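You operate a simulated robot arm through the tools that you are given. There is no shell and no other tool.

You are at the controls of a simulated two-armed robot. One attempt, no reset.

TASK
Open the right drawer of the grey bench, take the steel block and leave it in the right half of the right drawer and shut the drawer again. Take the green lamp on the top of the grey bench and put it away on the upper shelf of the green bench. Open the top rack drawer, take the hand brush on the top of the grey bench and put it away in the inside of the top rack drawer, then shut the drawer. Pick up the white sign from the top of the grey bench with one hand, pass it to the other hand and put it on the right shelf of the grey bench. Put one of the orange covers from the top of the grey bench on the blue sheet there. Pull the drawer under the panel open. Any order will do. Set down upright: steel block, green lamp.
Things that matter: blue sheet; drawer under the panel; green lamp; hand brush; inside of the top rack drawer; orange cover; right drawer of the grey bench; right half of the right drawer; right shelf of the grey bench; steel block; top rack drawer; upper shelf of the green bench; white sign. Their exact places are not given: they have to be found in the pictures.

The check looks at the end state, three seconds after you hand in, the way a careful person would. Anything else that was tipped, shoved, dropped, spilled or broken makes it a failure. A push-on lid holds only when it is set on centred and level and pressed home; a screw cap is set on level and turned clockwise until tight. Flat cloth is picked up by pressing the open fingertips on it (5 to 10 N) and closing them slowly along it; thin cloth reads only 2 to 8 mm in the jaws.

THE ROBOT
Two 6-joint arms with two-finger parallel grippers on one trunk, on a base that moves. Base frame: it is fixed to the floor where the robot stands at the start and does not move with it; the origin is under the middle of the robot, x ahead of it, y to its left, z up; the surface under the hand at the start is at about z = 78. Readings come in cm, rad, newtons and seconds.
The left shoulder is at the start at [8, 21.6, 156.7], the right one opposite. With the tool pointing down near the work surface each hand reaches from about 10 to 66 cm from the robot's upright axis, wherever it stands, measured 20 degrees to its own side. Places, roughly: blue sheet [75, 0, 75]; drawer under the panel [-80, 90, 80]; green lamp [75, 25, 75]; hand brush (8x5x6 cm) [90, 10, 80]; inside of the top rack drawer [-190, -20, 50]; orange cover (9x6x5 cm) [50, -40, 80]; right drawer of the grey bench [50, -10, 70]; right half of the right drawer [50, -20, 70]; right shelf of the grey bench (52x25 cm) [82, -38, 128]; steel block [75, 25, 75]; top rack drawer [-190, -20, 50]; upper shelf of the green bench [-320, -130, 120]; white sign [100, 0, 75]. Payload 3.43 kg a hand.
The tool frame of a hand sits at the grasp point between the pads (the TCP): z along the fingers, y along the line on which they close. The tips reach 3 cm beyond it. The gripper opens to 9.4 cm. The fingers are 2.8 cm wide and 1 cm thick; the gripper's body (5 by 9.6 cm) begins 5.5 cm behind the TCP.
Orientation is that of the tool frame in the base frame, as [roll, pitch, yaw] about the fixed x, y, z axes, in that order (R = Rz(yaw) Ry(pitch) Rx(roll)). With the fingers straight down and closing along the base's y, the tool's x points along the base's -x, its y along +y and its z along -z.

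THE INTERFACE
- The arms move only by the tool play_rows. It takes "left_steps", "right_steps" or both (then of equal length, played together; a hand with none holds still); each is a list of rows, each a list of 7 numbers: the shift along the tool's x, y, z in mm, then the turn, a rotation vector about the tool's x, y, z in rad, then the finger opening in mm, from 0 to 94. In form: [[dx, dy, dz, rx, ry, rz, jaw], ...]. A call has 1 to 20 rows; each row is the pose to reach, as a shift and turn from the pose commanded when the call began, along the tool's axes at that moment. Rows are played at 5 a second. More than 5 cm and 0.15 rad between two rows, or a gripper value outside its range, and nothing of the call is played. Where a pose cannot be reached the arm comes as near as it can. A force on the tool above 40 N (or 10 N above the force at the start of the call, whichever is more), or a blocked arm, ends the call early, and 0.2 s more pass. The fingers move at their own pace (about 7.2 cm/s each) and stop on an object; they squeeze with about 27 N. The grip force told is the motor's: it shows also when the fingers shut on nothing. Time passes only in rows, and 0.2 s behind the last, so rows that repeat a pose let the fingers close. It gives the time, the measured TCP pose, the force on the tool (base axes), the opening and the grip force at its end, in the units of the frame above (readings bear some noise), with the torque about the TCP (base axes, N m) and any sound that the robot's microphone picked up.
- Cameras (640 x 400 px; columns grow to the right, rows downward): "scene" is now at [6.81, 4.49, 170.62]; the picture's right is [0.77, -0.64, -0.00], its down [-0.59, -0.71, -0.39] and it looks along [0.25, 0.30, -0.92] (base axes); focal length 214 px, centre (320, 200). "left" rides on the left gripper at [7.6, -1.4, -10.3] in its tool frame; the picture's right is [0.18, 0.98, 0.00], its down [-0.75, 0.14, -0.64] and it looks along [-0.63, 0.12, 0.77] (tool axes); focal length 243 px, centre (320, 200). "right" rides on the right gripper at [7.6, 1.4, -10.3] in its tool frame; the picture's right is [-0.18, 0.98, 0.00], its down [-0.75, -0.14, -0.64] and it looks along [-0.63, -0.12, 0.77] (tool axes); focal length 243 px, centre (320, 200).
- grab_frame(camera): a new picture of that camera. The clock stands still meanwhile.
- raise_lower(by): slides the trunk up (or, below 0, down) by that many cm; the arms and the scene camera ride with it, the base frame stays. It gives what a move gives, with no picture.
- base_move(legs): drives the robot by 1 to 6 legs, each [ahead, left, turn to the left] in cm, cm and rad, along the robot's own axes; the way and the turn of a leg run together, so that a leg with both is an arc; at most 150 cm and 3.142 rad a leg. The arms and the cameras ride along, it lands a little off, and it stops where it bumps. It gives what a move gives.
- turn_head(pan, tilt): turns the head with the scene camera to pan (to the left, within 1.501 rad either way) and tilt (down, from -0.506 to 1.204), counted from straight ahead of the robot. It gives what a move gives.
- locate(camera, pixels): for up to 12 pixels [column, row] of the newest picture of that camera ("zoom" is the newest enlarged one), the place [x, y, z] in the base frame of the surface seen there, good to about 0.2 cm. The clock stands still meanwhile.
- inspect(camera, box): a new picture of the part [left, top, right, bottom] of that camera's present view, enlarged. The clock stands still meanwhile.
- job_done(): hands the job in; it is judged then, once.

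Unless the task says otherwise, let go and move clear before handing in.

The tools are called after "Emit:" as name(argument=value, ...) on one line, values as JSON. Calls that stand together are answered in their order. play_rows: Moves the arms, as the interface text tells. Its arguments: {"type":"object","properties":{"left_steps":{"type":"array","items":{"type":"array","items":{"type":"number"}}},"right_steps":{"type":"array","items":{"type":"array","items":{"type":"number"}}}},"required":[]} The other tools are called the same way: raise_lower (by) moves the trunk up or down; base_move (legs) drives the base; turn_head (pan, tilt) turns the head that bears the scene camera; grab_frame (camera) takes a picture; locate (camera, pixels) gives the place of the surface under pixels of a picture; inspect (camera, box) takes an enlarged picture of a part of a camera's view; job_done () hands the job in.

At the start:

```text
time: 0.0
left_position: [51.38, 33.63, 100.0]
left_ee_rot: [3.141, 0.0, -3.141]
left_contact_force: [-0.6, -0.1, 0.3]
left_wrist_torque: [0.01, -0.01, 0.01]
left_width: 9.39
left_gripper_force: 0.2
right_position: [37.66, -10.11, 99.82]
right_ee_rot: [3.14, 0.004, 3.141]
right_contact_force: [0.4, 0.1, 0.7]
right_wrist_torque: [-0.01, 0.01, -0.03]
right_width: 9.42
right_gripper_force: 0.0
trunk travel left (down, up): [-79.7, 4.3]
robot x, y, heading: [0.27, 0.07, 0.004]
head pan, tilt (commanded): [0.881, 1.168]
```

scene: 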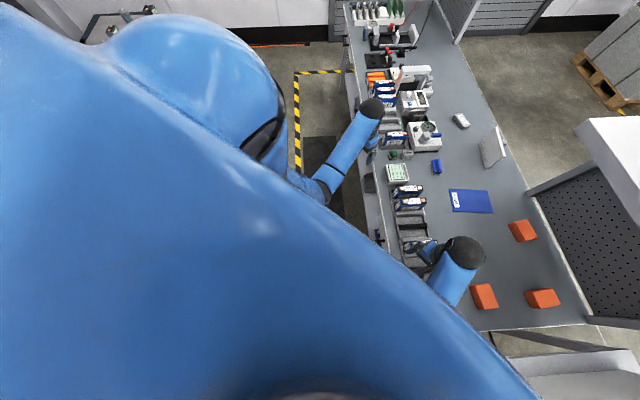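
right: 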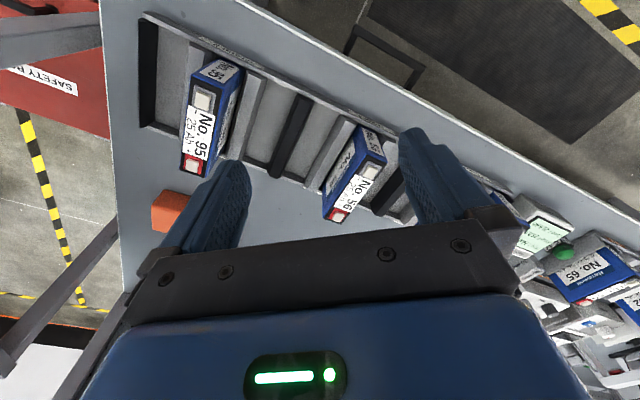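
left: 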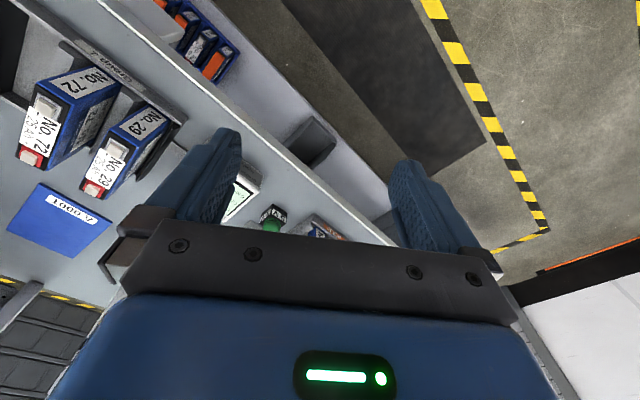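

The scene picture shows the grey bench with orange covers near (523,231), (484,297), (542,298), the blue sheet near (470,200), and a white sign near (493,148). I'll turn the head to look straight at the bench first.

Emit:
turn_head(pan=0.0, tilt=0.7)

Emit:
grab_frame(camera="scene")

```text
time: 1.2
left_position: [51.42, 33.69, 99.96]
left_ee_rot: [3.141, 0.002, -3.139]
left_contact_force: [0.6, -0.7, 0.4]
left_wrist_torque: [0.02, 0.0, 0.02]
left_width: 9.4
left_gripper_force: 0.0
right_position: [37.77, -10.11, 99.95]
right_ee_rot: [3.14, 0.002, 3.141]
right_contact_force: [-0.5, -0.4, 0.0]
right_wrist_torque: [-0.04, 0.02, -0.04]
right_width: 9.42
right_gripper_force: 0.2
trunk travel left (down, up): [-79.7, 4.3]
robot x, y, heading: [0.07, -0.13, 0.004]
head pan, tilt (commanded): [0.0, 0.7]
```

```text
taken
```

scene: 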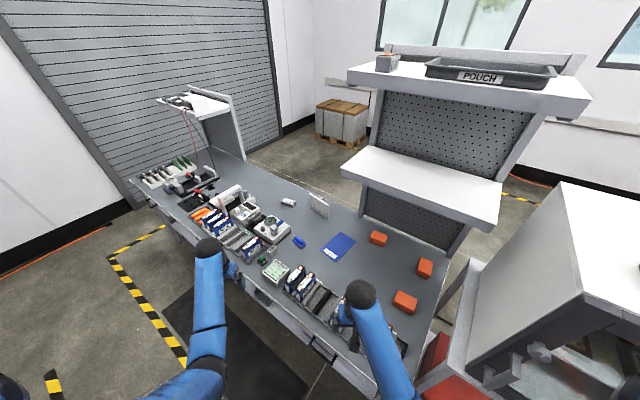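

The bench runs diagonally: blue sheet (338,247), sign (319,205), orange covers (378,238), (425,267), (405,302), shelf (420,185). I'll locate these and zoom in.

Emit:
locate(camera="scene", pixels=[[338, 247], [319, 205], [378, 238], [425, 267], [405, 302], [420, 185], [288, 202], [299, 242], [266, 260], [445, 270], [218, 155], [138, 185]])

Emit:
inspect(camera="scene", box=[130, 80, 450, 280])

Emit:
inspect(camera="scene", box=[180, 170, 460, 345])

Emit:
inspect(camera="scene", box=[240, 230, 480, 380])

```text
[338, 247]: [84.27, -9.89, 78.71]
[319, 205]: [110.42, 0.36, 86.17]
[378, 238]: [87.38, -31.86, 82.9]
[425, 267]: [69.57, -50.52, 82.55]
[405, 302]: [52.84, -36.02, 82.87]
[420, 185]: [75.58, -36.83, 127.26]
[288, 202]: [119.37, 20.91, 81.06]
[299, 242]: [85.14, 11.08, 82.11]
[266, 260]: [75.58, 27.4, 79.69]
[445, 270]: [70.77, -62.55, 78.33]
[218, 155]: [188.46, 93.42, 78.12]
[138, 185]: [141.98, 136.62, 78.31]
```

```text
2.00 times, centred on (290, 180) of scene
```

zoom: 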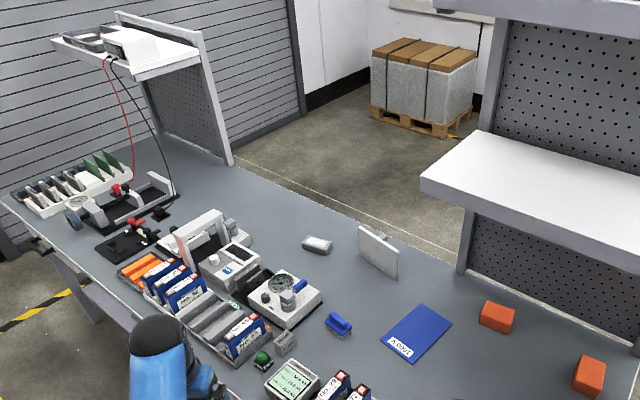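

```text
2.29 times, centred on (320, 258) of scene
```

zoom: 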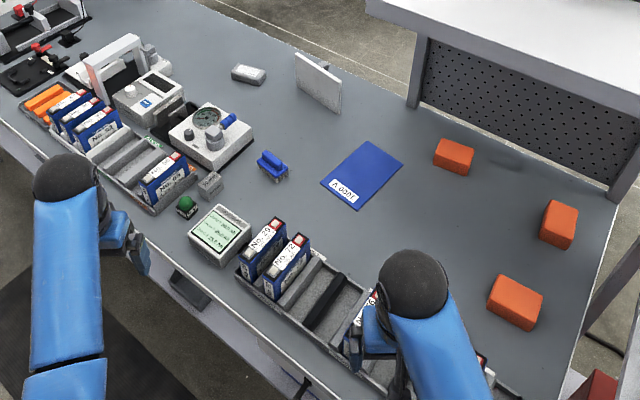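

```text
2.67 times, centred on (360, 305) of scene
```

zoom: 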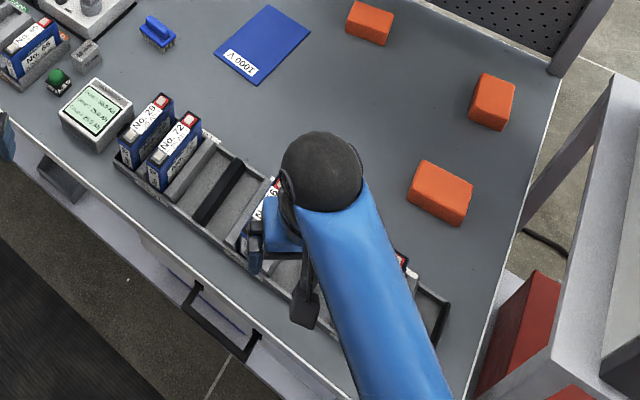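

The zoom shows the green lamp at about (58,80), steel block (87,52), brush (157,32), and a drawer handle near (225,325) on the bench front. I'll locate the bench edges and these objects.

Emit:
locate(camera="zoom", pixels=[[58, 78], [86, 50], [157, 35], [20, 118], [270, 335], [340, 388], [548, 90], [485, 370], [200, 290], [250, 345], [62, 180], [225, 325]])

Emit:
turn_head(pan=1.0, tilt=0.5)

Emit:
grab_frame(camera="scene")

Emit:
turn_head(pan=1.5, tilt=0.4)

Emit:
grab_frame(camera="scene")

Emit:
turn_head(pan=-1.5, tilt=0.4)

Emit:
grab_frame(camera="scene")

```text
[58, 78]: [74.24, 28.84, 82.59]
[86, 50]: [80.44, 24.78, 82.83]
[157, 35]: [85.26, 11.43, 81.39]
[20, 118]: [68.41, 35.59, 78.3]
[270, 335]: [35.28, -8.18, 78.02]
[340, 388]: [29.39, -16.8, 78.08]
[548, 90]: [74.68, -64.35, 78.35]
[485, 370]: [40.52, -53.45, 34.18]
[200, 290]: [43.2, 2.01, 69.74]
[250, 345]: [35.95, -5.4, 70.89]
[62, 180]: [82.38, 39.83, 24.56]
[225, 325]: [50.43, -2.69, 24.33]
```

```text
time: 2.5
left_position: [51.62, 33.61, 99.94]
left_ee_rot: [3.141, 0.0, -3.14]
left_contact_force: [0.1, 0.8, -0.1]
left_wrist_torque: [0.02, -0.01, 0.02]
left_width: 9.4
left_gripper_force: 0.0
right_position: [37.61, -10.19, 99.83]
right_ee_rot: [3.141, 0.003, -3.142]
right_contact_force: [-0.5, 0.7, 0.3]
right_wrist_torque: [-0.01, -0.02, 0.08]
right_width: 9.39
right_gripper_force: 0.1
trunk travel left (down, up): [-79.7, 4.3]
robot x, y, heading: [-0.03, 0.38, -0.002]
head pan, tilt (commanded): [1.0, 0.499]
```

```text
taken
```

scene: 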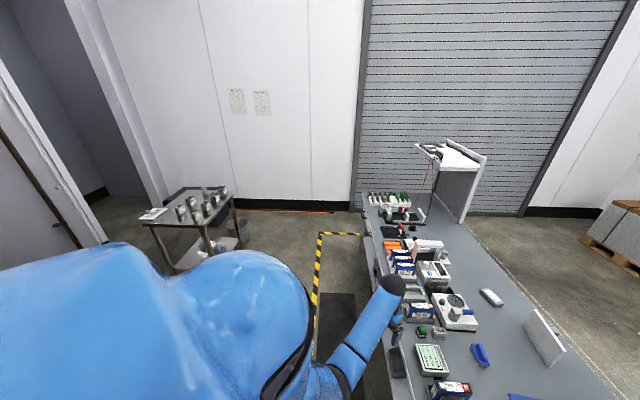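

```text
time: 3.4
left_position: [51.57, 33.62, 99.92]
left_ee_rot: [-3.141, -0.001, 3.141]
left_contact_force: [-1.2, -0.7, 0.3]
left_wrist_torque: [-0.01, 0.05, 0.01]
left_width: 9.4
left_gripper_force: 0.1
right_position: [37.66, -10.22, 99.87]
right_ee_rot: [3.138, 0.003, -3.142]
right_contact_force: [0.4, -0.1, -0.4]
right_wrist_torque: [-0.02, 0.0, 0.02]
right_width: 9.4
right_gripper_force: 0.0
trunk travel left (down, up): [-79.7, 4.3]
robot x, y, heading: [-0.1, 0.24, -0.003]
head pan, tilt (commanded): [1.499, 0.4]
```

```text
taken
```

scene: 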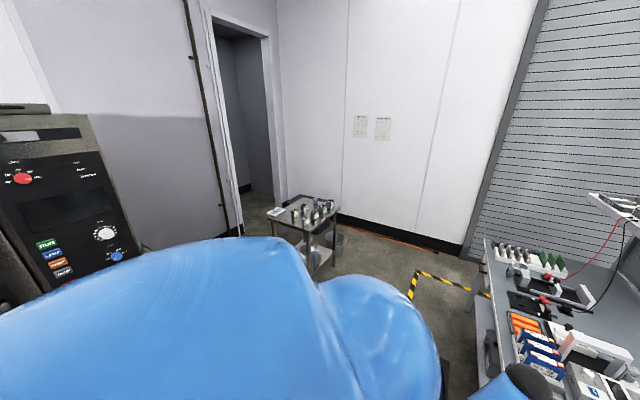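

```text
time: 6.0
left_position: [51.51, 33.68, 99.97]
left_ee_rot: [-3.141, 0.0, 3.142]
left_contact_force: [0.3, -0.4, 0.2]
left_wrist_torque: [-0.01, 0.02, -0.02]
left_width: 9.41
left_gripper_force: 0.1
right_position: [37.56, -10.19, 99.84]
right_ee_rot: [3.14, 0.003, -3.14]
right_contact_force: [-0.1, 0.0, 0.5]
right_wrist_torque: [-0.01, -0.03, 0.04]
right_width: 9.41
right_gripper_force: 0.0
trunk travel left (down, up): [-79.7, 4.3]
robot x, y, heading: [0.34, 0.0, 0.001]
head pan, tilt (commanded): [-1.499, 0.4]
```

```text
taken
```

scene: 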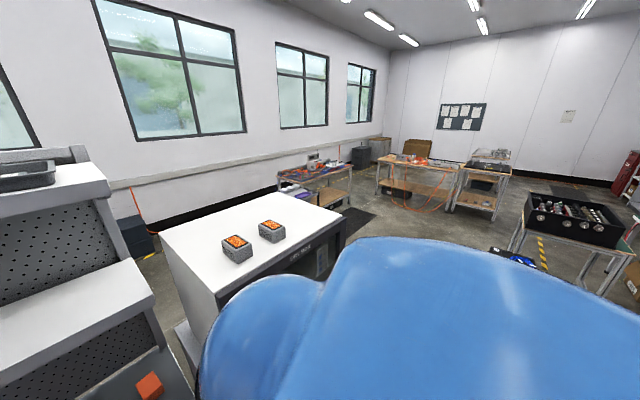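

The front edge of the bench runs along about [0.60, 0.80], so turning right 0.64 rad squares me to it. I'll lift both hands a bit and turn, then look again.

Emit:
play_rows(left_steps=[[0, 0, -40, 0, 0, 0, 94], [0, 0, -80, 0, 0, 0, 94]], right_steps=[[0, 0, -40, 0, 0, 0, 94], [0, 0, -80, 0, 0, 0, 94]])

Emit:
base_move(legs=[[0, 0, -0.64]])

Emit:
turn_head(pan=0.0, tilt=0.8)

Emit:
grab_frame(camera="scene")

```text
time: 6.6
left_position: [53.47, 34.07, 103.95]
left_ee_rot: [3.141, 0.002, 3.141]
left_contact_force: [-0.5, 0.9, -0.3]
left_wrist_torque: [0.0, -0.01, 0.0]
left_width: 9.4
left_gripper_force: 0.0
left hand out of reach, approached as far as the arm can: row 1, 2
right_position: [37.64, -10.18, 99.8]
right_ee_rot: [3.139, 0.002, -3.141]
right_contact_force: [0.1, -0.1, -1.2]
right_wrist_torque: [0.02, 0.0, -0.01]
right_width: 9.4
right_gripper_force: 0.1
right hand out of reach, approached as far as the arm can: row 1, 2
trunk travel left (down, up): [-79.7, 4.3]
robot x, y, heading: [-0.03, 0.05, -0.001]
head pan, tilt (commanded): [-1.499, 0.4]
```

```text
time: 8.8
left_position: [63.08, -5.56, 103.96]
left_ee_rot: [3.142, 0.003, 2.483]
left_contact_force: [0.0, 0.1, -0.4]
left_wrist_torque: [-0.02, 0.02, 0.02]
left_width: 9.39
left_gripper_force: 0.0
right_position: [23.71, -31.14, 99.88]
right_ee_rot: [3.141, 0.003, 2.485]
right_contact_force: [-0.4, -1.3, -0.3]
right_wrist_torque: [-0.01, -0.03, -0.01]
right_width: 9.39
right_gripper_force: 0.1
trunk travel left (down, up): [-79.7, 4.3]
robot x, y, heading: [-0.33, -0.33, -0.659]
head pan, tilt (commanded): [-1.499, 0.4]
```

```text
time: 10.4
left_position: [63.17, -5.72, 103.99]
left_ee_rot: [3.139, 0.002, 2.481]
left_contact_force: [-0.7, -0.4, -1.3]
left_wrist_torque: [0.0, -0.02, 0.01]
left_width: 9.38
left_gripper_force: 0.0
right_position: [23.52, -30.95, 99.96]
right_ee_rot: [3.141, 0.003, 2.484]
right_contact_force: [0.3, 0.0, -0.1]
right_wrist_torque: [0.02, 0.02, 0.0]
right_width: 9.43
right_gripper_force: 0.0
trunk travel left (down, up): [-79.7, 4.3]
robot x, y, heading: [-0.22, -0.13, -0.656]
head pan, tilt (commanded): [0.0, 0.799]
```

```text
taken
```

scene: 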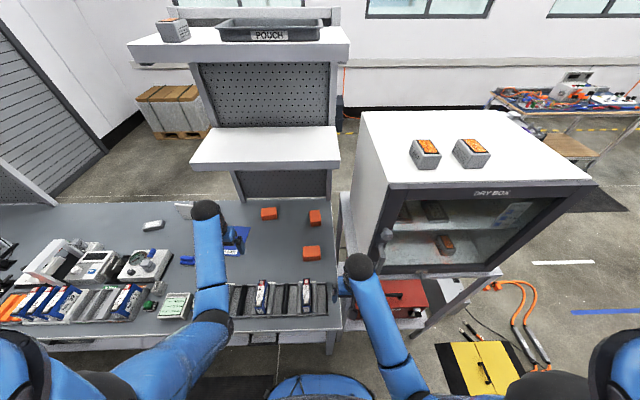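

Now I face the bench squarely; the covers are at (268,213), (314,217), (311,253) and the sheet is hidden behind the left arm near (235,240). I'll look down at the base/bench gap and zoom in on the details.

Emit:
turn_head(pan=0.0, tilt=1.2)

Emit:
grab_frame(camera="scene")

Emit:
turn_head(pan=0.6, tilt=0.8)

Emit:
grab_frame(camera="scene")

Emit:
grab_frame(camera="left")

Emit:
grab_frame(camera="right")

```text
time: 11.2
left_position: [63.15, -5.64, 103.91]
left_ee_rot: [3.139, 0.004, 2.482]
left_contact_force: [0.0, 0.6, 0.3]
left_wrist_torque: [0.01, -0.03, 0.0]
left_width: 9.39
left_gripper_force: 0.0
right_position: [23.51, -31.05, 99.88]
right_ee_rot: [3.139, 0.004, 2.483]
right_contact_force: [-0.3, 0.4, 0.6]
right_wrist_torque: [0.03, 0.01, 0.05]
right_width: 9.43
right_gripper_force: 0.1
trunk travel left (down, up): [-79.7, 4.3]
robot x, y, heading: [-0.35, 0.01, -0.661]
head pan, tilt (commanded): [0.0, 1.201]
```

```text
taken
```

scene: 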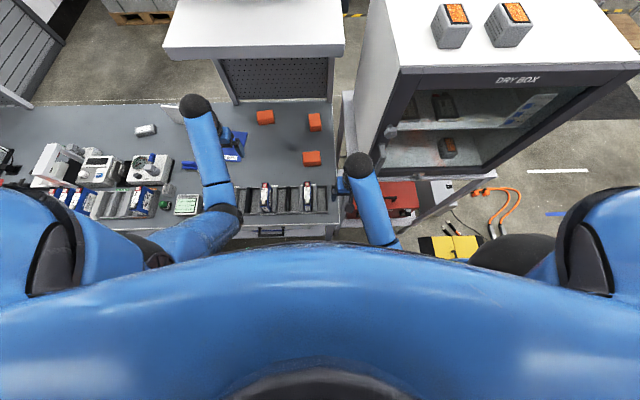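

```text
time: 12.2
left_position: [63.2, -5.63, 103.95]
left_ee_rot: [3.139, 0.004, 2.483]
left_contact_force: [0.0, -0.7, 0.8]
left_wrist_torque: [-0.04, 0.02, -0.01]
left_width: 9.42
left_gripper_force: 0.1
right_position: [23.55, -31.05, 99.97]
right_ee_rot: [3.139, 0.003, 2.483]
right_contact_force: [-0.1, 0.2, 0.6]
right_wrist_torque: [-0.02, 0.03, 0.0]
right_width: 9.4
right_gripper_force: 0.0
trunk travel left (down, up): [-79.7, 4.3]
robot x, y, heading: [0.26, 0.01, -0.659]
head pan, tilt (commanded): [0.6, 0.799]
```

```text
taken
```

scene: 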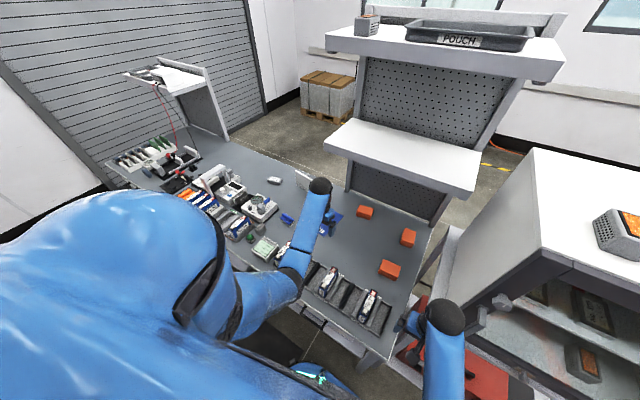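

```text
taken
```

left: 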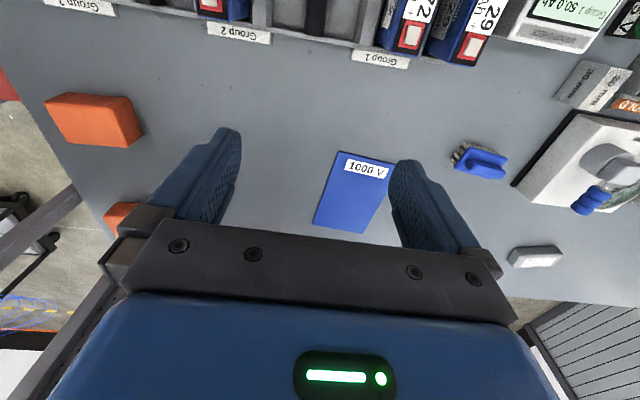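

```text
taken
```

right: 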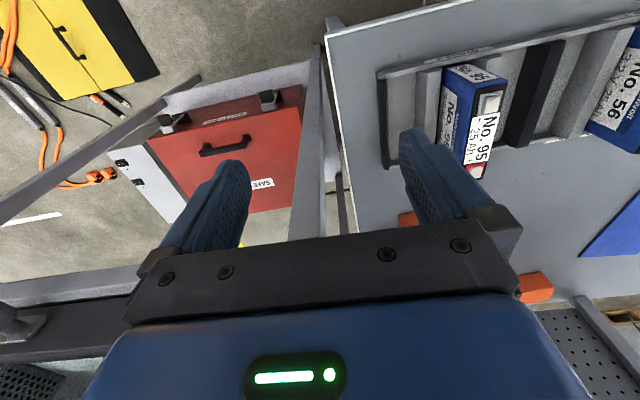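

The left wrist picture shows the sheet (corners near (338,152), (313,222), (361,232)), the brush (480,160), the block (592,85) and cover (90,120). Let me locate these and zoom on them.

Emit:
locate(camera="left", pixels=[[340, 153], [315, 222], [361, 231], [390, 165], [482, 160], [592, 85], [95, 110], [60, 100], [132, 140], [540, 255], [380, 63], [70, 5]])

Emit:
inspect(camera="left", box=[440, 0, 640, 125])

Emit:
inspect(camera="left", box=[400, 100, 640, 250])

Emit:
inspect(camera="scene", box=[200, 150, 440, 300])

```text
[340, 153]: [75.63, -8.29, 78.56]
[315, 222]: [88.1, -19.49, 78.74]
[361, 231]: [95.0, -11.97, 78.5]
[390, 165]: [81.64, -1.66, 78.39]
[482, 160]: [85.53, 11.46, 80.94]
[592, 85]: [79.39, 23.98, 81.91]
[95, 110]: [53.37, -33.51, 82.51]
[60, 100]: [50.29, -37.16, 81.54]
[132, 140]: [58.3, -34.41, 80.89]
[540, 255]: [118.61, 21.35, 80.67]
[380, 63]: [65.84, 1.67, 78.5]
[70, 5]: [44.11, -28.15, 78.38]
```

```text
3.20 times, centred on (540, 62) of left
```

zoom: 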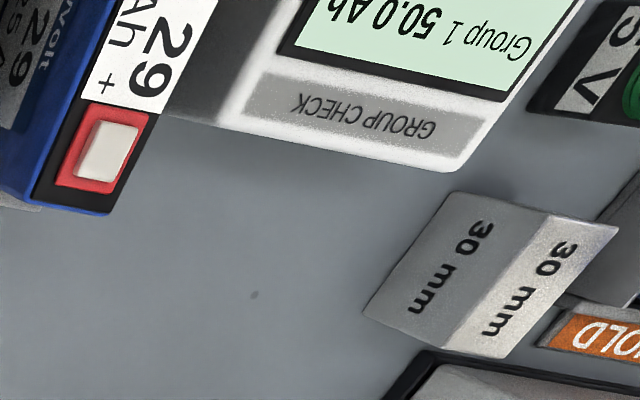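

```text
2.67 times, centred on (520, 175) of left
```

zoom: 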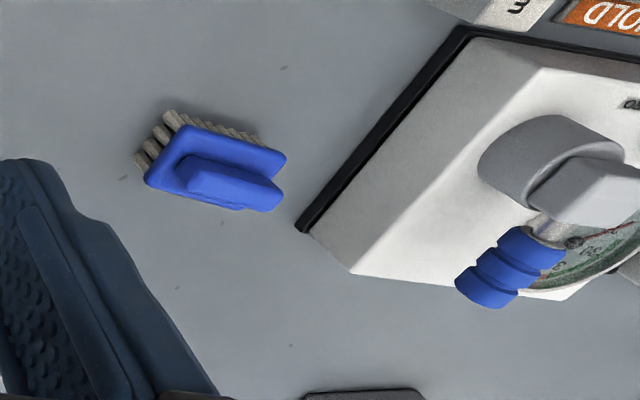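

```text
2.67 times, centred on (320, 225) of scene
```

zoom: 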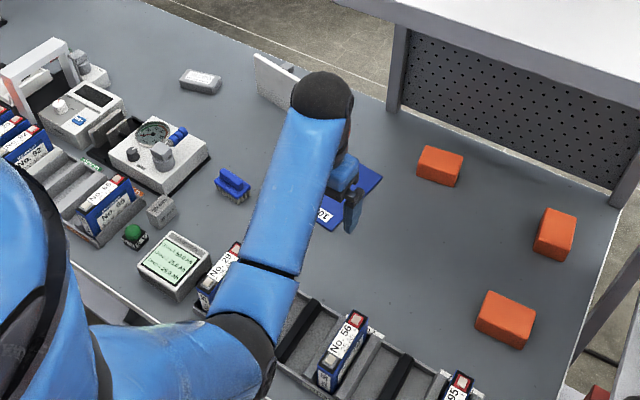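

The block bears "30 mm" marks and stands at about (79.4,24,82); the brush stands bristles down. A blue part with a teal light at scene (310,378) may be my own base; let me locate it to know my footprint.

Emit:
locate(camera="scene", pixels=[[310, 376], [325, 372], [345, 388], [300, 365], [318, 320], [340, 330], [300, 335], [240, 345], [395, 345], [350, 345]])

Emit:
inspect(camera="scene", box=[220, 280, 420, 400])

```text
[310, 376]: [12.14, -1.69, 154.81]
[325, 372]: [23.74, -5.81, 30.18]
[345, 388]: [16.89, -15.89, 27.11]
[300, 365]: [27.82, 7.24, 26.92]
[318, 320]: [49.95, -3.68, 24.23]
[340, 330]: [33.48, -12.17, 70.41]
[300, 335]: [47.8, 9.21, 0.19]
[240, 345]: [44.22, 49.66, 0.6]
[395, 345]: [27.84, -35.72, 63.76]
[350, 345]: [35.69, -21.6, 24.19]
```

```text
3.20 times, centred on (320, 340) of scene
```

zoom: 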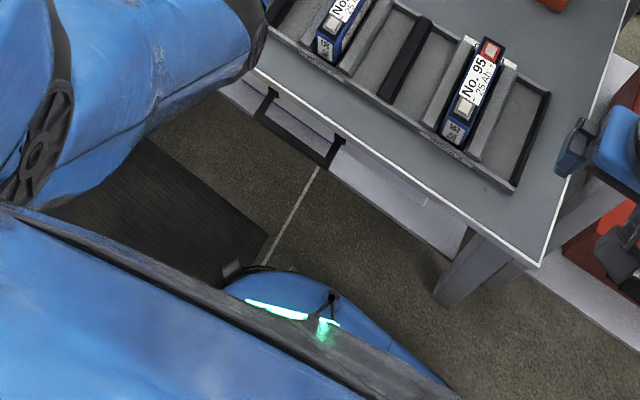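

My base front reaches about 23–28 cm ahead of my axis and the bench's lower shelf starts at about 42 cm, so I can come ~10 cm closer. I'll draw the left hand back and drive 10 ahead and 25 left.

Emit:
play_rows(left_steps=[[50, 0, 0, 0, 0, 0, 94], [100, 0, 0, 0, 0, 0, 94], [150, 0, 0, 0, 0, 0, 94], [180, 0, 0, 0, 0, 0, 94]])

Emit:
base_move(legs=[[0, 25, 0.018], [8, 0, 0]])

Emit:
turn_head(pan=0.0, tilt=0.75)

Emit:
grab_frame(camera="scene")

Emit:
grab_frame(camera="right")

```text
time: 13.2
left_position: [48.42, 5.26, 100.08]
left_ee_rot: [3.139, 0.009, 2.484]
left_contact_force: [0.4, -0.3, -0.6]
left_wrist_torque: [-0.04, 0.01, -0.01]
left_width: 9.39
left_gripper_force: 0.0
left hand out of reach, approached as far as the arm can: row 1, 2, 3, 4
right_position: [23.52, -31.04, 99.96]
right_ee_rot: [3.14, 0.004, 2.484]
right_contact_force: [-0.3, 0.1, -0.3]
right_wrist_torque: [0.01, -0.04, 0.03]
right_width: 9.39
right_gripper_force: 0.1
trunk travel left (down, up): [-79.7, 4.3]
robot x, y, heading: [-0.08, 0.16, -0.66]
head pan, tilt (commanded): [0.6, 0.799]
```

```text
time: 15.7
left_position: [69.41, 22.16, 100.4]
left_ee_rot: [3.138, 0.014, 2.508]
left_contact_force: [-0.8, -0.4, 0.1]
left_wrist_torque: [-0.03, -0.06, 0.0]
left_width: 9.41
left_gripper_force: 0.2
right_position: [45.15, -14.65, 100.09]
right_ee_rot: [3.14, 0.012, 2.506]
right_contact_force: [-0.8, 0.2, -0.6]
right_wrist_torque: [-0.02, -0.03, 0.01]
right_width: 9.4
right_gripper_force: 0.2
trunk travel left (down, up): [-79.7, 4.3]
robot x, y, heading: [21.74, 15.64, -0.635]
head pan, tilt (commanded): [0.6, 0.799]
```

```text
time: 16.7
left_position: [70.25, 21.95, 99.95]
left_ee_rot: [3.141, 0.004, 2.505]
left_contact_force: [0.4, 0.0, -0.1]
left_wrist_torque: [-0.02, 0.01, 0.02]
left_width: 9.41
left_gripper_force: 0.1
right_position: [46.01, -15.05, 99.77]
right_ee_rot: [-3.14, -0.001, 2.507]
right_contact_force: [0.4, 0.0, -0.5]
right_wrist_torque: [0.01, 0.01, 0.01]
right_width: 9.43
right_gripper_force: 0.0
trunk travel left (down, up): [-79.7, 4.3]
robot x, y, heading: [21.53, 15.71, -0.637]
head pan, tilt (commanded): [0.0, 0.75]
```

```text
taken
```

scene: 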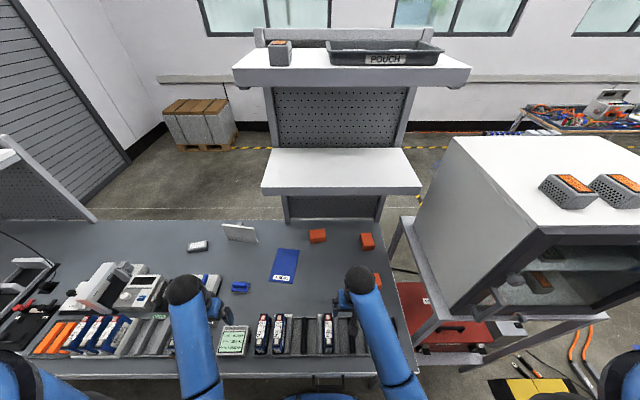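

```text
taken
```

right: 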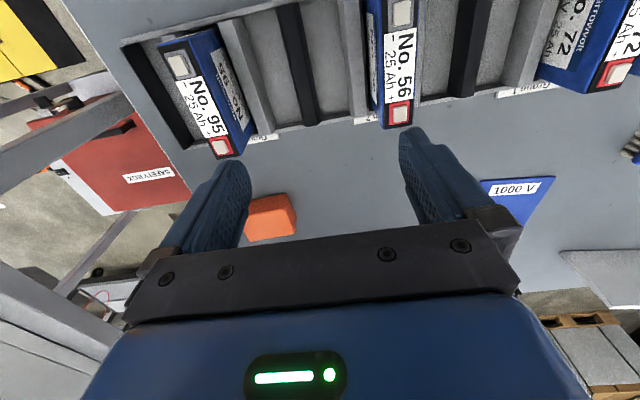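

Now I stand at u≈8, v≈25 (bench axes). I'll locate shelf corners, sign, covers, and sheet in this scene picture and zoom on the sign.

Emit:
locate(camera="scene", pixels=[[264, 185], [420, 185], [280, 152], [402, 150], [240, 70], [466, 72], [264, 193], [240, 231], [250, 238], [284, 265], [367, 241], [317, 236]])

Emit:
inspect(camera="scene", box=[180, 200, 340, 300])

Emit:
inspect(camera="right", box=[200, 130, 360, 230])

```text
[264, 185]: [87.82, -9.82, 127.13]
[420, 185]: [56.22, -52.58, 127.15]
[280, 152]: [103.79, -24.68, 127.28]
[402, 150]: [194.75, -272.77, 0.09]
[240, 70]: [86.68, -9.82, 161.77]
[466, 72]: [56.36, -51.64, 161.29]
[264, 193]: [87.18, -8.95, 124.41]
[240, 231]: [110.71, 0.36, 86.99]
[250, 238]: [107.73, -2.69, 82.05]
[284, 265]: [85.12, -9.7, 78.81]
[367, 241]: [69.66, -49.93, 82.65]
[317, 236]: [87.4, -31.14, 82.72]
```

```text
4.00 times, centred on (260, 250) of scene
```

zoom: 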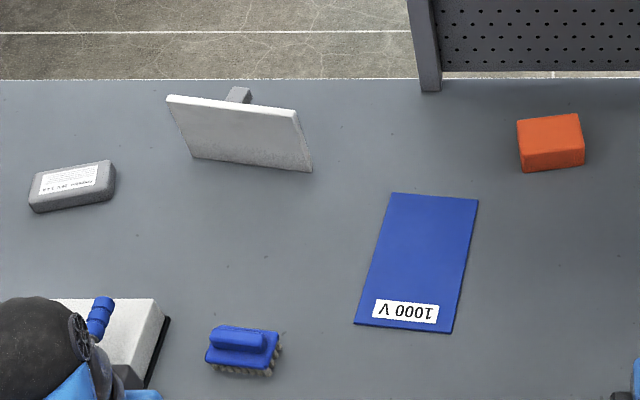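

```text
4.00 times, centred on (280, 180) of right
```

zoom: 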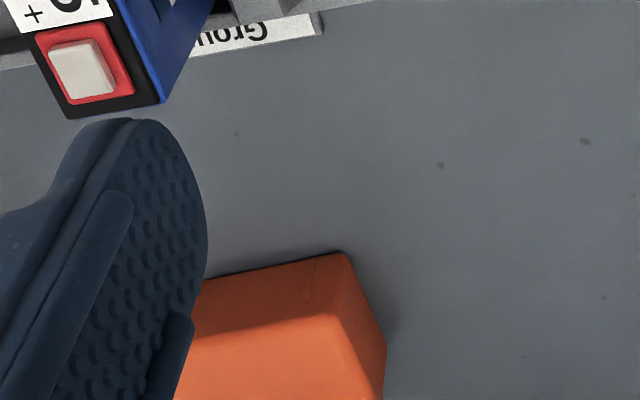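

The sign stands upright on a back strut near (110,0); shelf top is z=127.2 with an upper shelf at about 161. First the cover: I'll move the right hand over the nearest cover at (52.8,-36.0).

Emit:
play_rows(right_steps=[[-45, -32, 0, 0, 0, 0, 94], [-90, -64, 0, 0, 0, 0, 94], [-135, -96, 0, 0, 0, 0, 94], [-180, -128, 0, 0, 0, 0, 94], [-180, -128, 0, 0, 0, 0, 94]])

Emit:
grab_frame(camera="right")

Emit:
grab_frame(camera="scene")

```text
refused: row 1 steps farther than a row can; nothing moved
```

```text
taken
```

right: 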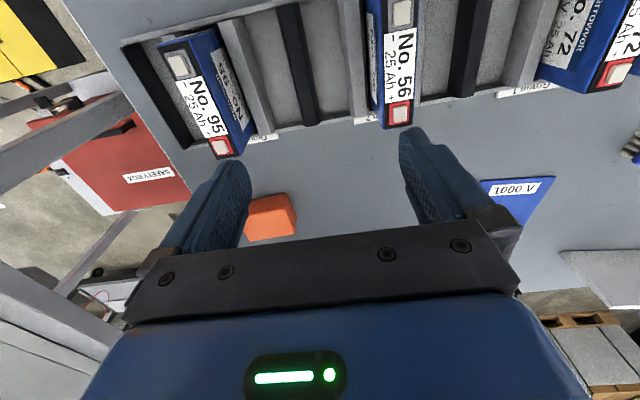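

```text
taken
```

scene: 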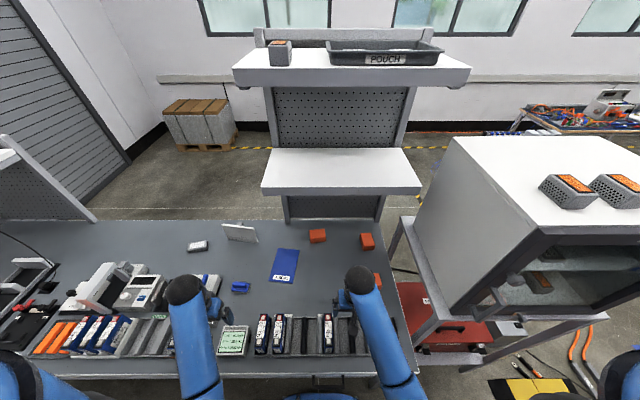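

The row limit is on the combined distance, so I'll split into smaller steps.

Emit:
play_rows(right_steps=[[-36, -26, 0, 0, 0, 0, 94], [-72, -51, 0, 0, 0, 0, 94], [-108, -77, 0, 0, 0, 0, 94], [-144, -102, 0, 0, 0, 0, 94], [-180, -128, 0, 0, 0, 0, 94], [-180, -128, 0, 0, 0, 0, 94]])

Emit:
grab_frame(camera="right")

Emit:
grab_frame(camera="scene")

```text
time: 18.1
left_position: [70.0, 21.93, 99.99]
left_ee_rot: [3.138, 0.009, 2.506]
left_contact_force: [0.6, -0.2, 0.1]
left_wrist_torque: [-0.01, -0.01, -0.03]
left_width: 9.39
left_gripper_force: 0.0
right_position: [52.51, -35.74, 100.26]
right_ee_rot: [3.141, 0.003, 2.506]
right_contact_force: [0.8, 0.0, -0.5]
right_wrist_torque: [0.0, 0.01, -0.03]
right_width: 9.42
right_gripper_force: 0.1
trunk travel left (down, up): [-79.7, 4.3]
robot x, y, heading: [21.55, 15.79, -0.635]
head pan, tilt (commanded): [0.0, 0.75]
```

```text
taken
```

right: 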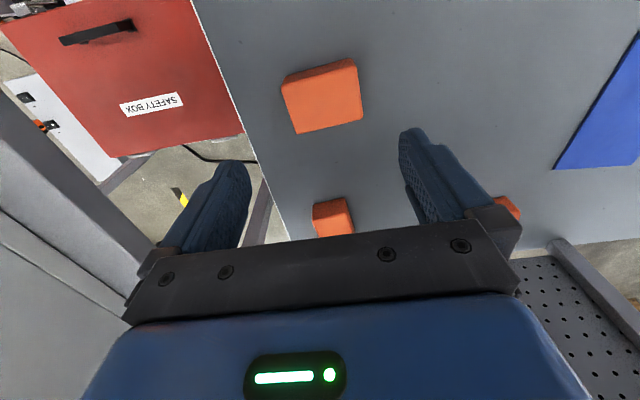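

```text
taken
```

scene: 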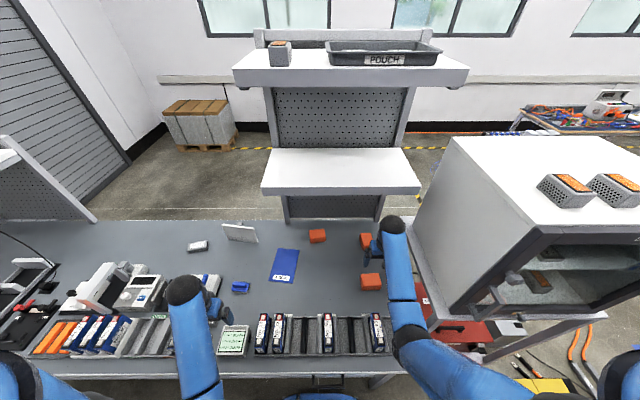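

The cover now shows fully at (322,97) in the right wrist picture. I'll locate its corners to get its pose.

Emit:
inspect(camera="right", box=[260, 40, 388, 160])

Emit:
locate(camera="right", pixels=[[286, 86], [354, 66], [359, 118], [296, 131], [322, 97], [284, 74], [352, 59], [340, 75], [300, 95]])

```text
3.33 times, centred on (324, 100) of right
```

zoom: 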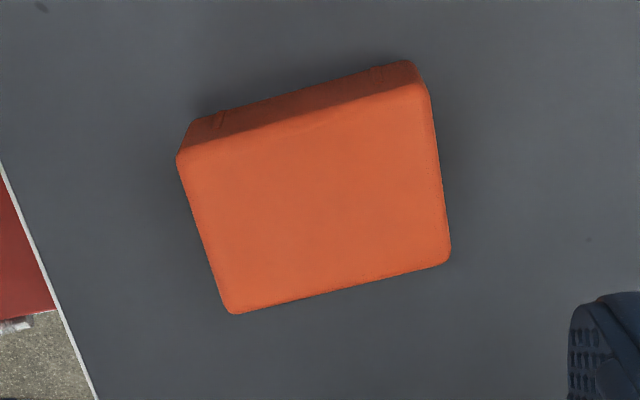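

```text
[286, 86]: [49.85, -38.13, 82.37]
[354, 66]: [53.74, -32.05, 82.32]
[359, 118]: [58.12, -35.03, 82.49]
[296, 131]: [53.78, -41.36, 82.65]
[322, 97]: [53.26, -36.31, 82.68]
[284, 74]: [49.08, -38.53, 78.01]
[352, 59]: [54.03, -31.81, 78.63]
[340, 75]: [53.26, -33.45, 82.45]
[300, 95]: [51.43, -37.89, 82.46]
```

The cover's top centre is about (53.9,-36.6), long axis along about 56°, so I'll turn the tool 1.52 rad to grip across its short side and descend partway.

Emit:
play_rows(right_steps=[[-2, 0, 0, 0, 0, 0.14, 94], [-4, 0, 0, 0, 0, 0.28, 94], [-6, 0, 0, 0, 0, 0.42, 94], [-8, 0, 0, 0, 0, 0.56, 94], [-10, 0, 0, 0, 0, 0.7, 94], [-12, 0, 0, 0, 0, 0.84, 94], [-14, 1, 0, 0, 0, 0.98, 94], [-16, 1, 0, 0, 0, 1.12, 94], [-16, 1, 0, 0, 0, 1.26, 94], [-16, 1, 0, 0, 0, 1.4, 94], [-16, 1, 0, 0, 0, 1.52, 94], [-16, 1, 30, 0, 0, 1.52, 94], [-16, 1, 60, 0, 0, 1.52, 94], [-16, 1, 90, 0, 0, 1.52, 94], [-16, 1, 100, 0, 0, 1.52, 94]])

Emit:
grab_frame(camera="right")

Emit:
inspect(camera="scene", box=[280, 200, 440, 300])

```text
time: 21.3
left_position: [70.08, 21.9, 99.88]
left_ee_rot: [3.137, 0.007, 2.505]
left_contact_force: [0.1, 0.4, 0.4]
left_wrist_torque: [-0.01, 0.01, 0.02]
left_width: 9.39
left_gripper_force: 0.0
right_position: [54.0, -36.88, 89.81]
right_ee_rot: [3.14, 0.0, 0.985]
right_contact_force: [0.4, 0.7, -0.5]
right_wrist_torque: [0.02, 0.0, -0.01]
right_width: 9.38
right_gripper_force: 0.2
trunk travel left (down, up): [-79.7, 4.3]
robot x, y, heading: [21.38, 15.37, -0.633]
head pan, tilt (commanded): [0.0, 0.75]
```

```text
taken
```

right: 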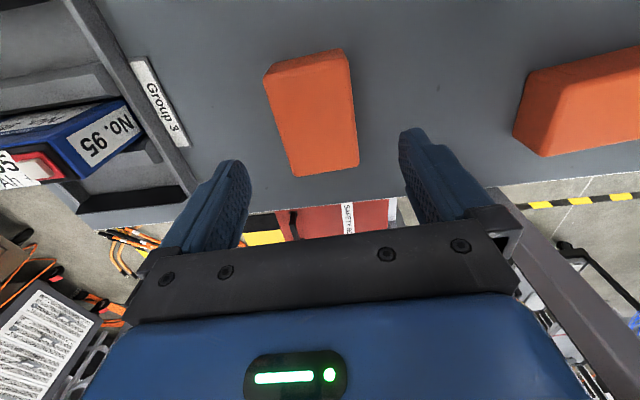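

```text
4.00 times, centred on (360, 250) of scene
```

zoom: 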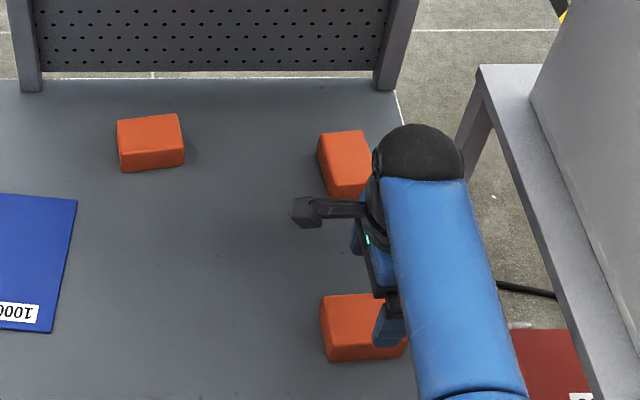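

The cover sits centred between the fingers at column ~313. I'll descend to TCP z≈81.8 and close.

Emit:
play_rows(right_steps=[[0, 0, 30, 0, 0, 0, 94], [0, 0, 60, 0, 0, 0, 94], [0, 0, 80, 0, 0, 0, 94], [0, 0, 80, 0, 0, 0, 94], [0, 0, 80, 0, 0, 0, 60], [0, 0, 80, 0, 0, 0, 40], [0, 0, 80, 0, 0, 0, 20], [0, 0, 80, 0, 0, 0, 20]])

Emit:
grab_frame(camera="right")

```text
time: 23.1
left_position: [69.97, 21.87, 100.01]
left_ee_rot: [3.14, 0.005, 2.506]
left_contact_force: [-0.4, -0.7, 0.4]
left_wrist_torque: [0.04, -0.03, -0.04]
left_width: 9.4
left_gripper_force: 0.0
right_position: [54.33, -36.69, 82.0]
right_ee_rot: [3.14, 0.001, 0.986]
right_contact_force: [0.6, 0.5, 0.7]
right_wrist_torque: [-0.01, -0.02, 0.08]
right_width: 6.37
right_gripper_force: 26.7
trunk travel left (down, up): [-79.7, 4.3]
robot x, y, heading: [21.34, 15.69, -0.632]
head pan, tilt (commanded): [0.0, 0.75]
```

```text
taken
```

right: 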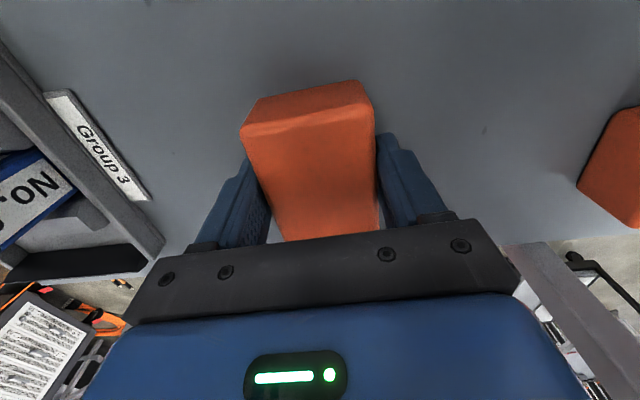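

The cover is held (6.4 cm). I'll lift it, and check heights on the bench to the left before driving that way.

Emit:
play_rows(right_steps=[[0, 0, -40, 0, 0, 0, 20], [0, 0, -80, 0, 0, 0, 20], [0, 0, -110, 0, 0, 0, 20], [0, 0, -110, 0, 0, 0, 20]])

Emit:
turn_head(pan=0.7, tilt=0.75)

Emit:
grab_frame(camera="scene")

Emit:
inspect(camera="scene", box=[120, 140, 360, 290])

```text
time: 24.1
left_position: [70.06, 21.81, 99.97]
left_ee_rot: [3.139, 0.007, 2.506]
left_contact_force: [0.0, 1.1, -0.2]
left_wrist_torque: [0.0, -0.01, -0.03]
left_width: 9.4
left_gripper_force: 0.1
right_position: [54.27, -36.66, 93.09]
right_ee_rot: [3.139, 0.0, 0.985]
right_contact_force: [0.1, -0.2, -0.8]
right_wrist_torque: [0.02, 0.01, -0.01]
right_width: 6.36
right_gripper_force: 26.9
trunk travel left (down, up): [-79.7, 4.3]
robot x, y, heading: [21.44, 15.97, -0.635]
head pan, tilt (commanded): [0.0, 0.75]
```

```text
time: 25.2
left_position: [70.0, 21.81, 100.0]
left_ee_rot: [3.137, 0.008, 2.505]
left_contact_force: [-1.3, 0.3, -0.5]
left_wrist_torque: [-0.03, -0.02, -0.03]
left_width: 9.41
left_gripper_force: 0.1
right_position: [54.29, -36.6, 93.12]
right_ee_rot: [3.14, -0.001, 0.986]
right_contact_force: [-0.4, 0.6, 0.1]
right_wrist_torque: [0.02, -0.03, 0.01]
right_width: 6.38
right_gripper_force: 26.6
trunk travel left (down, up): [-79.7, 4.3]
robot x, y, heading: [21.53, 15.63, -0.636]
head pan, tilt (commanded): [0.7, 0.75]
```

```text
taken
```

scene: 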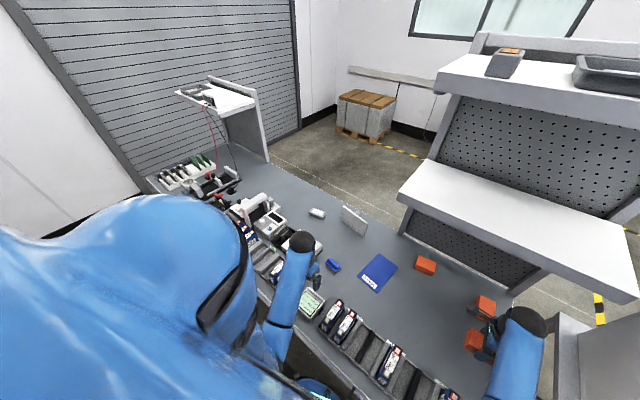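

```text
2.67 times, centred on (240, 215) of scene
```

zoom: 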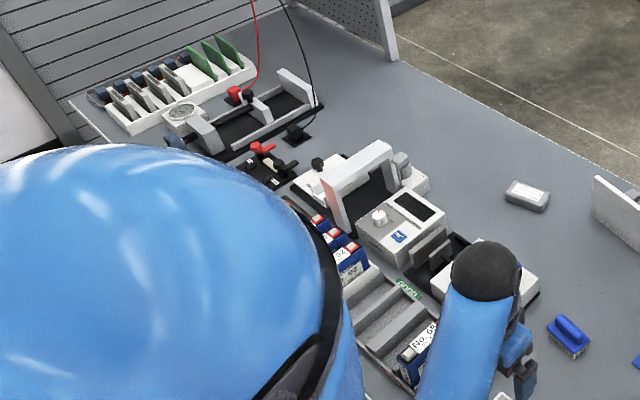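

Emit:
locate(camera="zoom", pixels=[[385, 152], [325, 185], [400, 160], [378, 215], [265, 150], [290, 75], [345, 245], [440, 325], [528, 185], [600, 190]])

```text
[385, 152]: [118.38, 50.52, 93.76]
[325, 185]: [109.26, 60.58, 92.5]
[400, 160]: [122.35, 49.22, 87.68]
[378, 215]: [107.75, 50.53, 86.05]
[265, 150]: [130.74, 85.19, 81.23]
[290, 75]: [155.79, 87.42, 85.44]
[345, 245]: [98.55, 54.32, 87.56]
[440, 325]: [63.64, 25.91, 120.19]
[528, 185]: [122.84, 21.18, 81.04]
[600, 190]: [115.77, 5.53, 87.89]
```

The tallest item on that side is the arch at z≈94, clear of the left hand's tips at 97. I'll drive 36 left and 2 ahead.

Emit:
base_move(legs=[[2, 36, 0]])

Emit:
turn_head(pan=0.0, tilt=0.85)

Emit:
grab_frame(camera="scene")

Emit:
grab_frame(camera="right")

Emit:
grab_frame(camera="left")

```text
time: 27.5
left_position: [90.62, 47.7, 100.04]
left_ee_rot: [3.136, 0.008, 2.469]
left_contact_force: [0.0, -0.9, 0.2]
left_wrist_torque: [-0.01, -0.03, 0.02]
left_width: 9.42
left_gripper_force: 0.0
right_position: [72.77, -10.32, 93.0]
right_ee_rot: [3.137, -0.004, 0.948]
right_contact_force: [0.0, 0.5, -1.1]
right_wrist_torque: [0.0, -0.01, -0.01]
right_width: 6.38
right_gripper_force: 26.9
trunk travel left (down, up): [-79.7, 4.3]
robot x, y, heading: [42.49, 43.22, -0.672]
head pan, tilt (commanded): [0.7, 0.75]
```

```text
time: 28.6
left_position: [90.82, 47.7, 100.06]
left_ee_rot: [3.14, 0.007, 2.468]
left_contact_force: [0.0, -0.1, -0.3]
left_wrist_torque: [-0.02, 0.0, 0.0]
left_width: 9.42
left_gripper_force: 0.0
right_position: [72.85, -10.2, 93.17]
right_ee_rot: [3.139, -0.002, 0.948]
right_contact_force: [-0.3, 0.5, -1.0]
right_wrist_torque: [0.02, 0.0, 0.02]
right_width: 6.36
right_gripper_force: 27.2
trunk travel left (down, up): [-79.7, 4.3]
robot x, y, heading: [41.82, 43.01, -0.676]
head pan, tilt (commanded): [0.0, 0.85]
```

```text
taken
```

scene: 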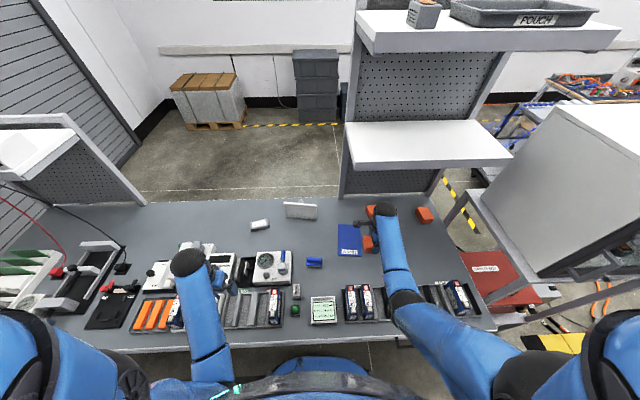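

```text
taken
```

right: 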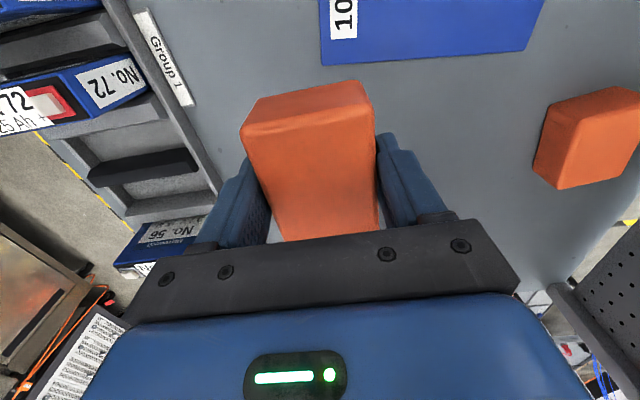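

```text
taken
```

left: 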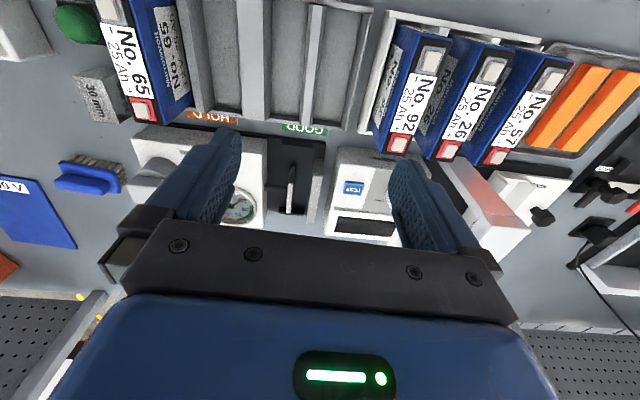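

I'm at (42,43), heading −0.674; the sheet's centre is about (85.3,−10.1), a bit far. I'll drive 4 cm ahead and correct the heading.

Emit:
base_move(legs=[[4, 0, 0.034]])

Emit:
grab_frame(camera="scene")

Emit:
inspect(camera="scene", box=[240, 170, 440, 295])

```text
time: 29.3
left_position: [90.72, 47.72, 100.08]
left_ee_rot: [3.137, 0.009, 2.47]
left_contact_force: [0.2, 0.3, -0.3]
left_wrist_torque: [0.02, 0.01, 0.03]
left_width: 9.4
left_gripper_force: 0.1
right_position: [72.77, -10.1, 93.05]
right_ee_rot: [3.14, 0.002, 0.952]
right_contact_force: [0.1, 0.7, -0.9]
right_wrist_torque: [0.01, 0.03, 0.05]
right_width: 6.33
right_gripper_force: 27.1
trunk travel left (down, up): [-79.7, 4.3]
robot x, y, heading: [41.97, 43.07, -0.67]
head pan, tilt (commanded): [0.0, 0.85]
stopped in leg 1: the robot was blocked; the commanded pose is now the measured one
```

```text
taken
```

scene: 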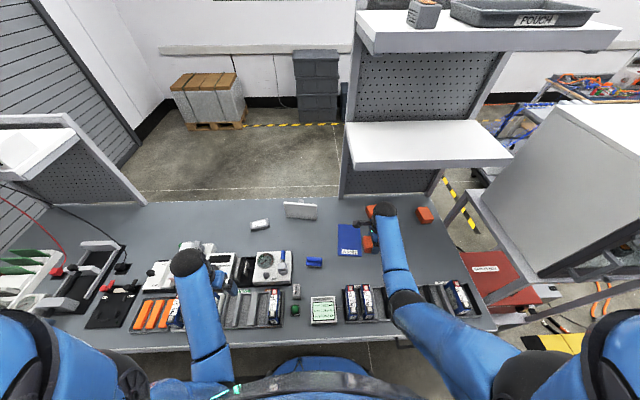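

```text
3.20 times, centred on (340, 232) of scene
```

zoom: 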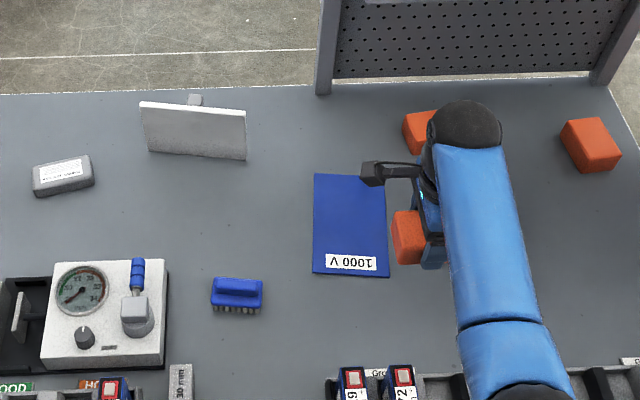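

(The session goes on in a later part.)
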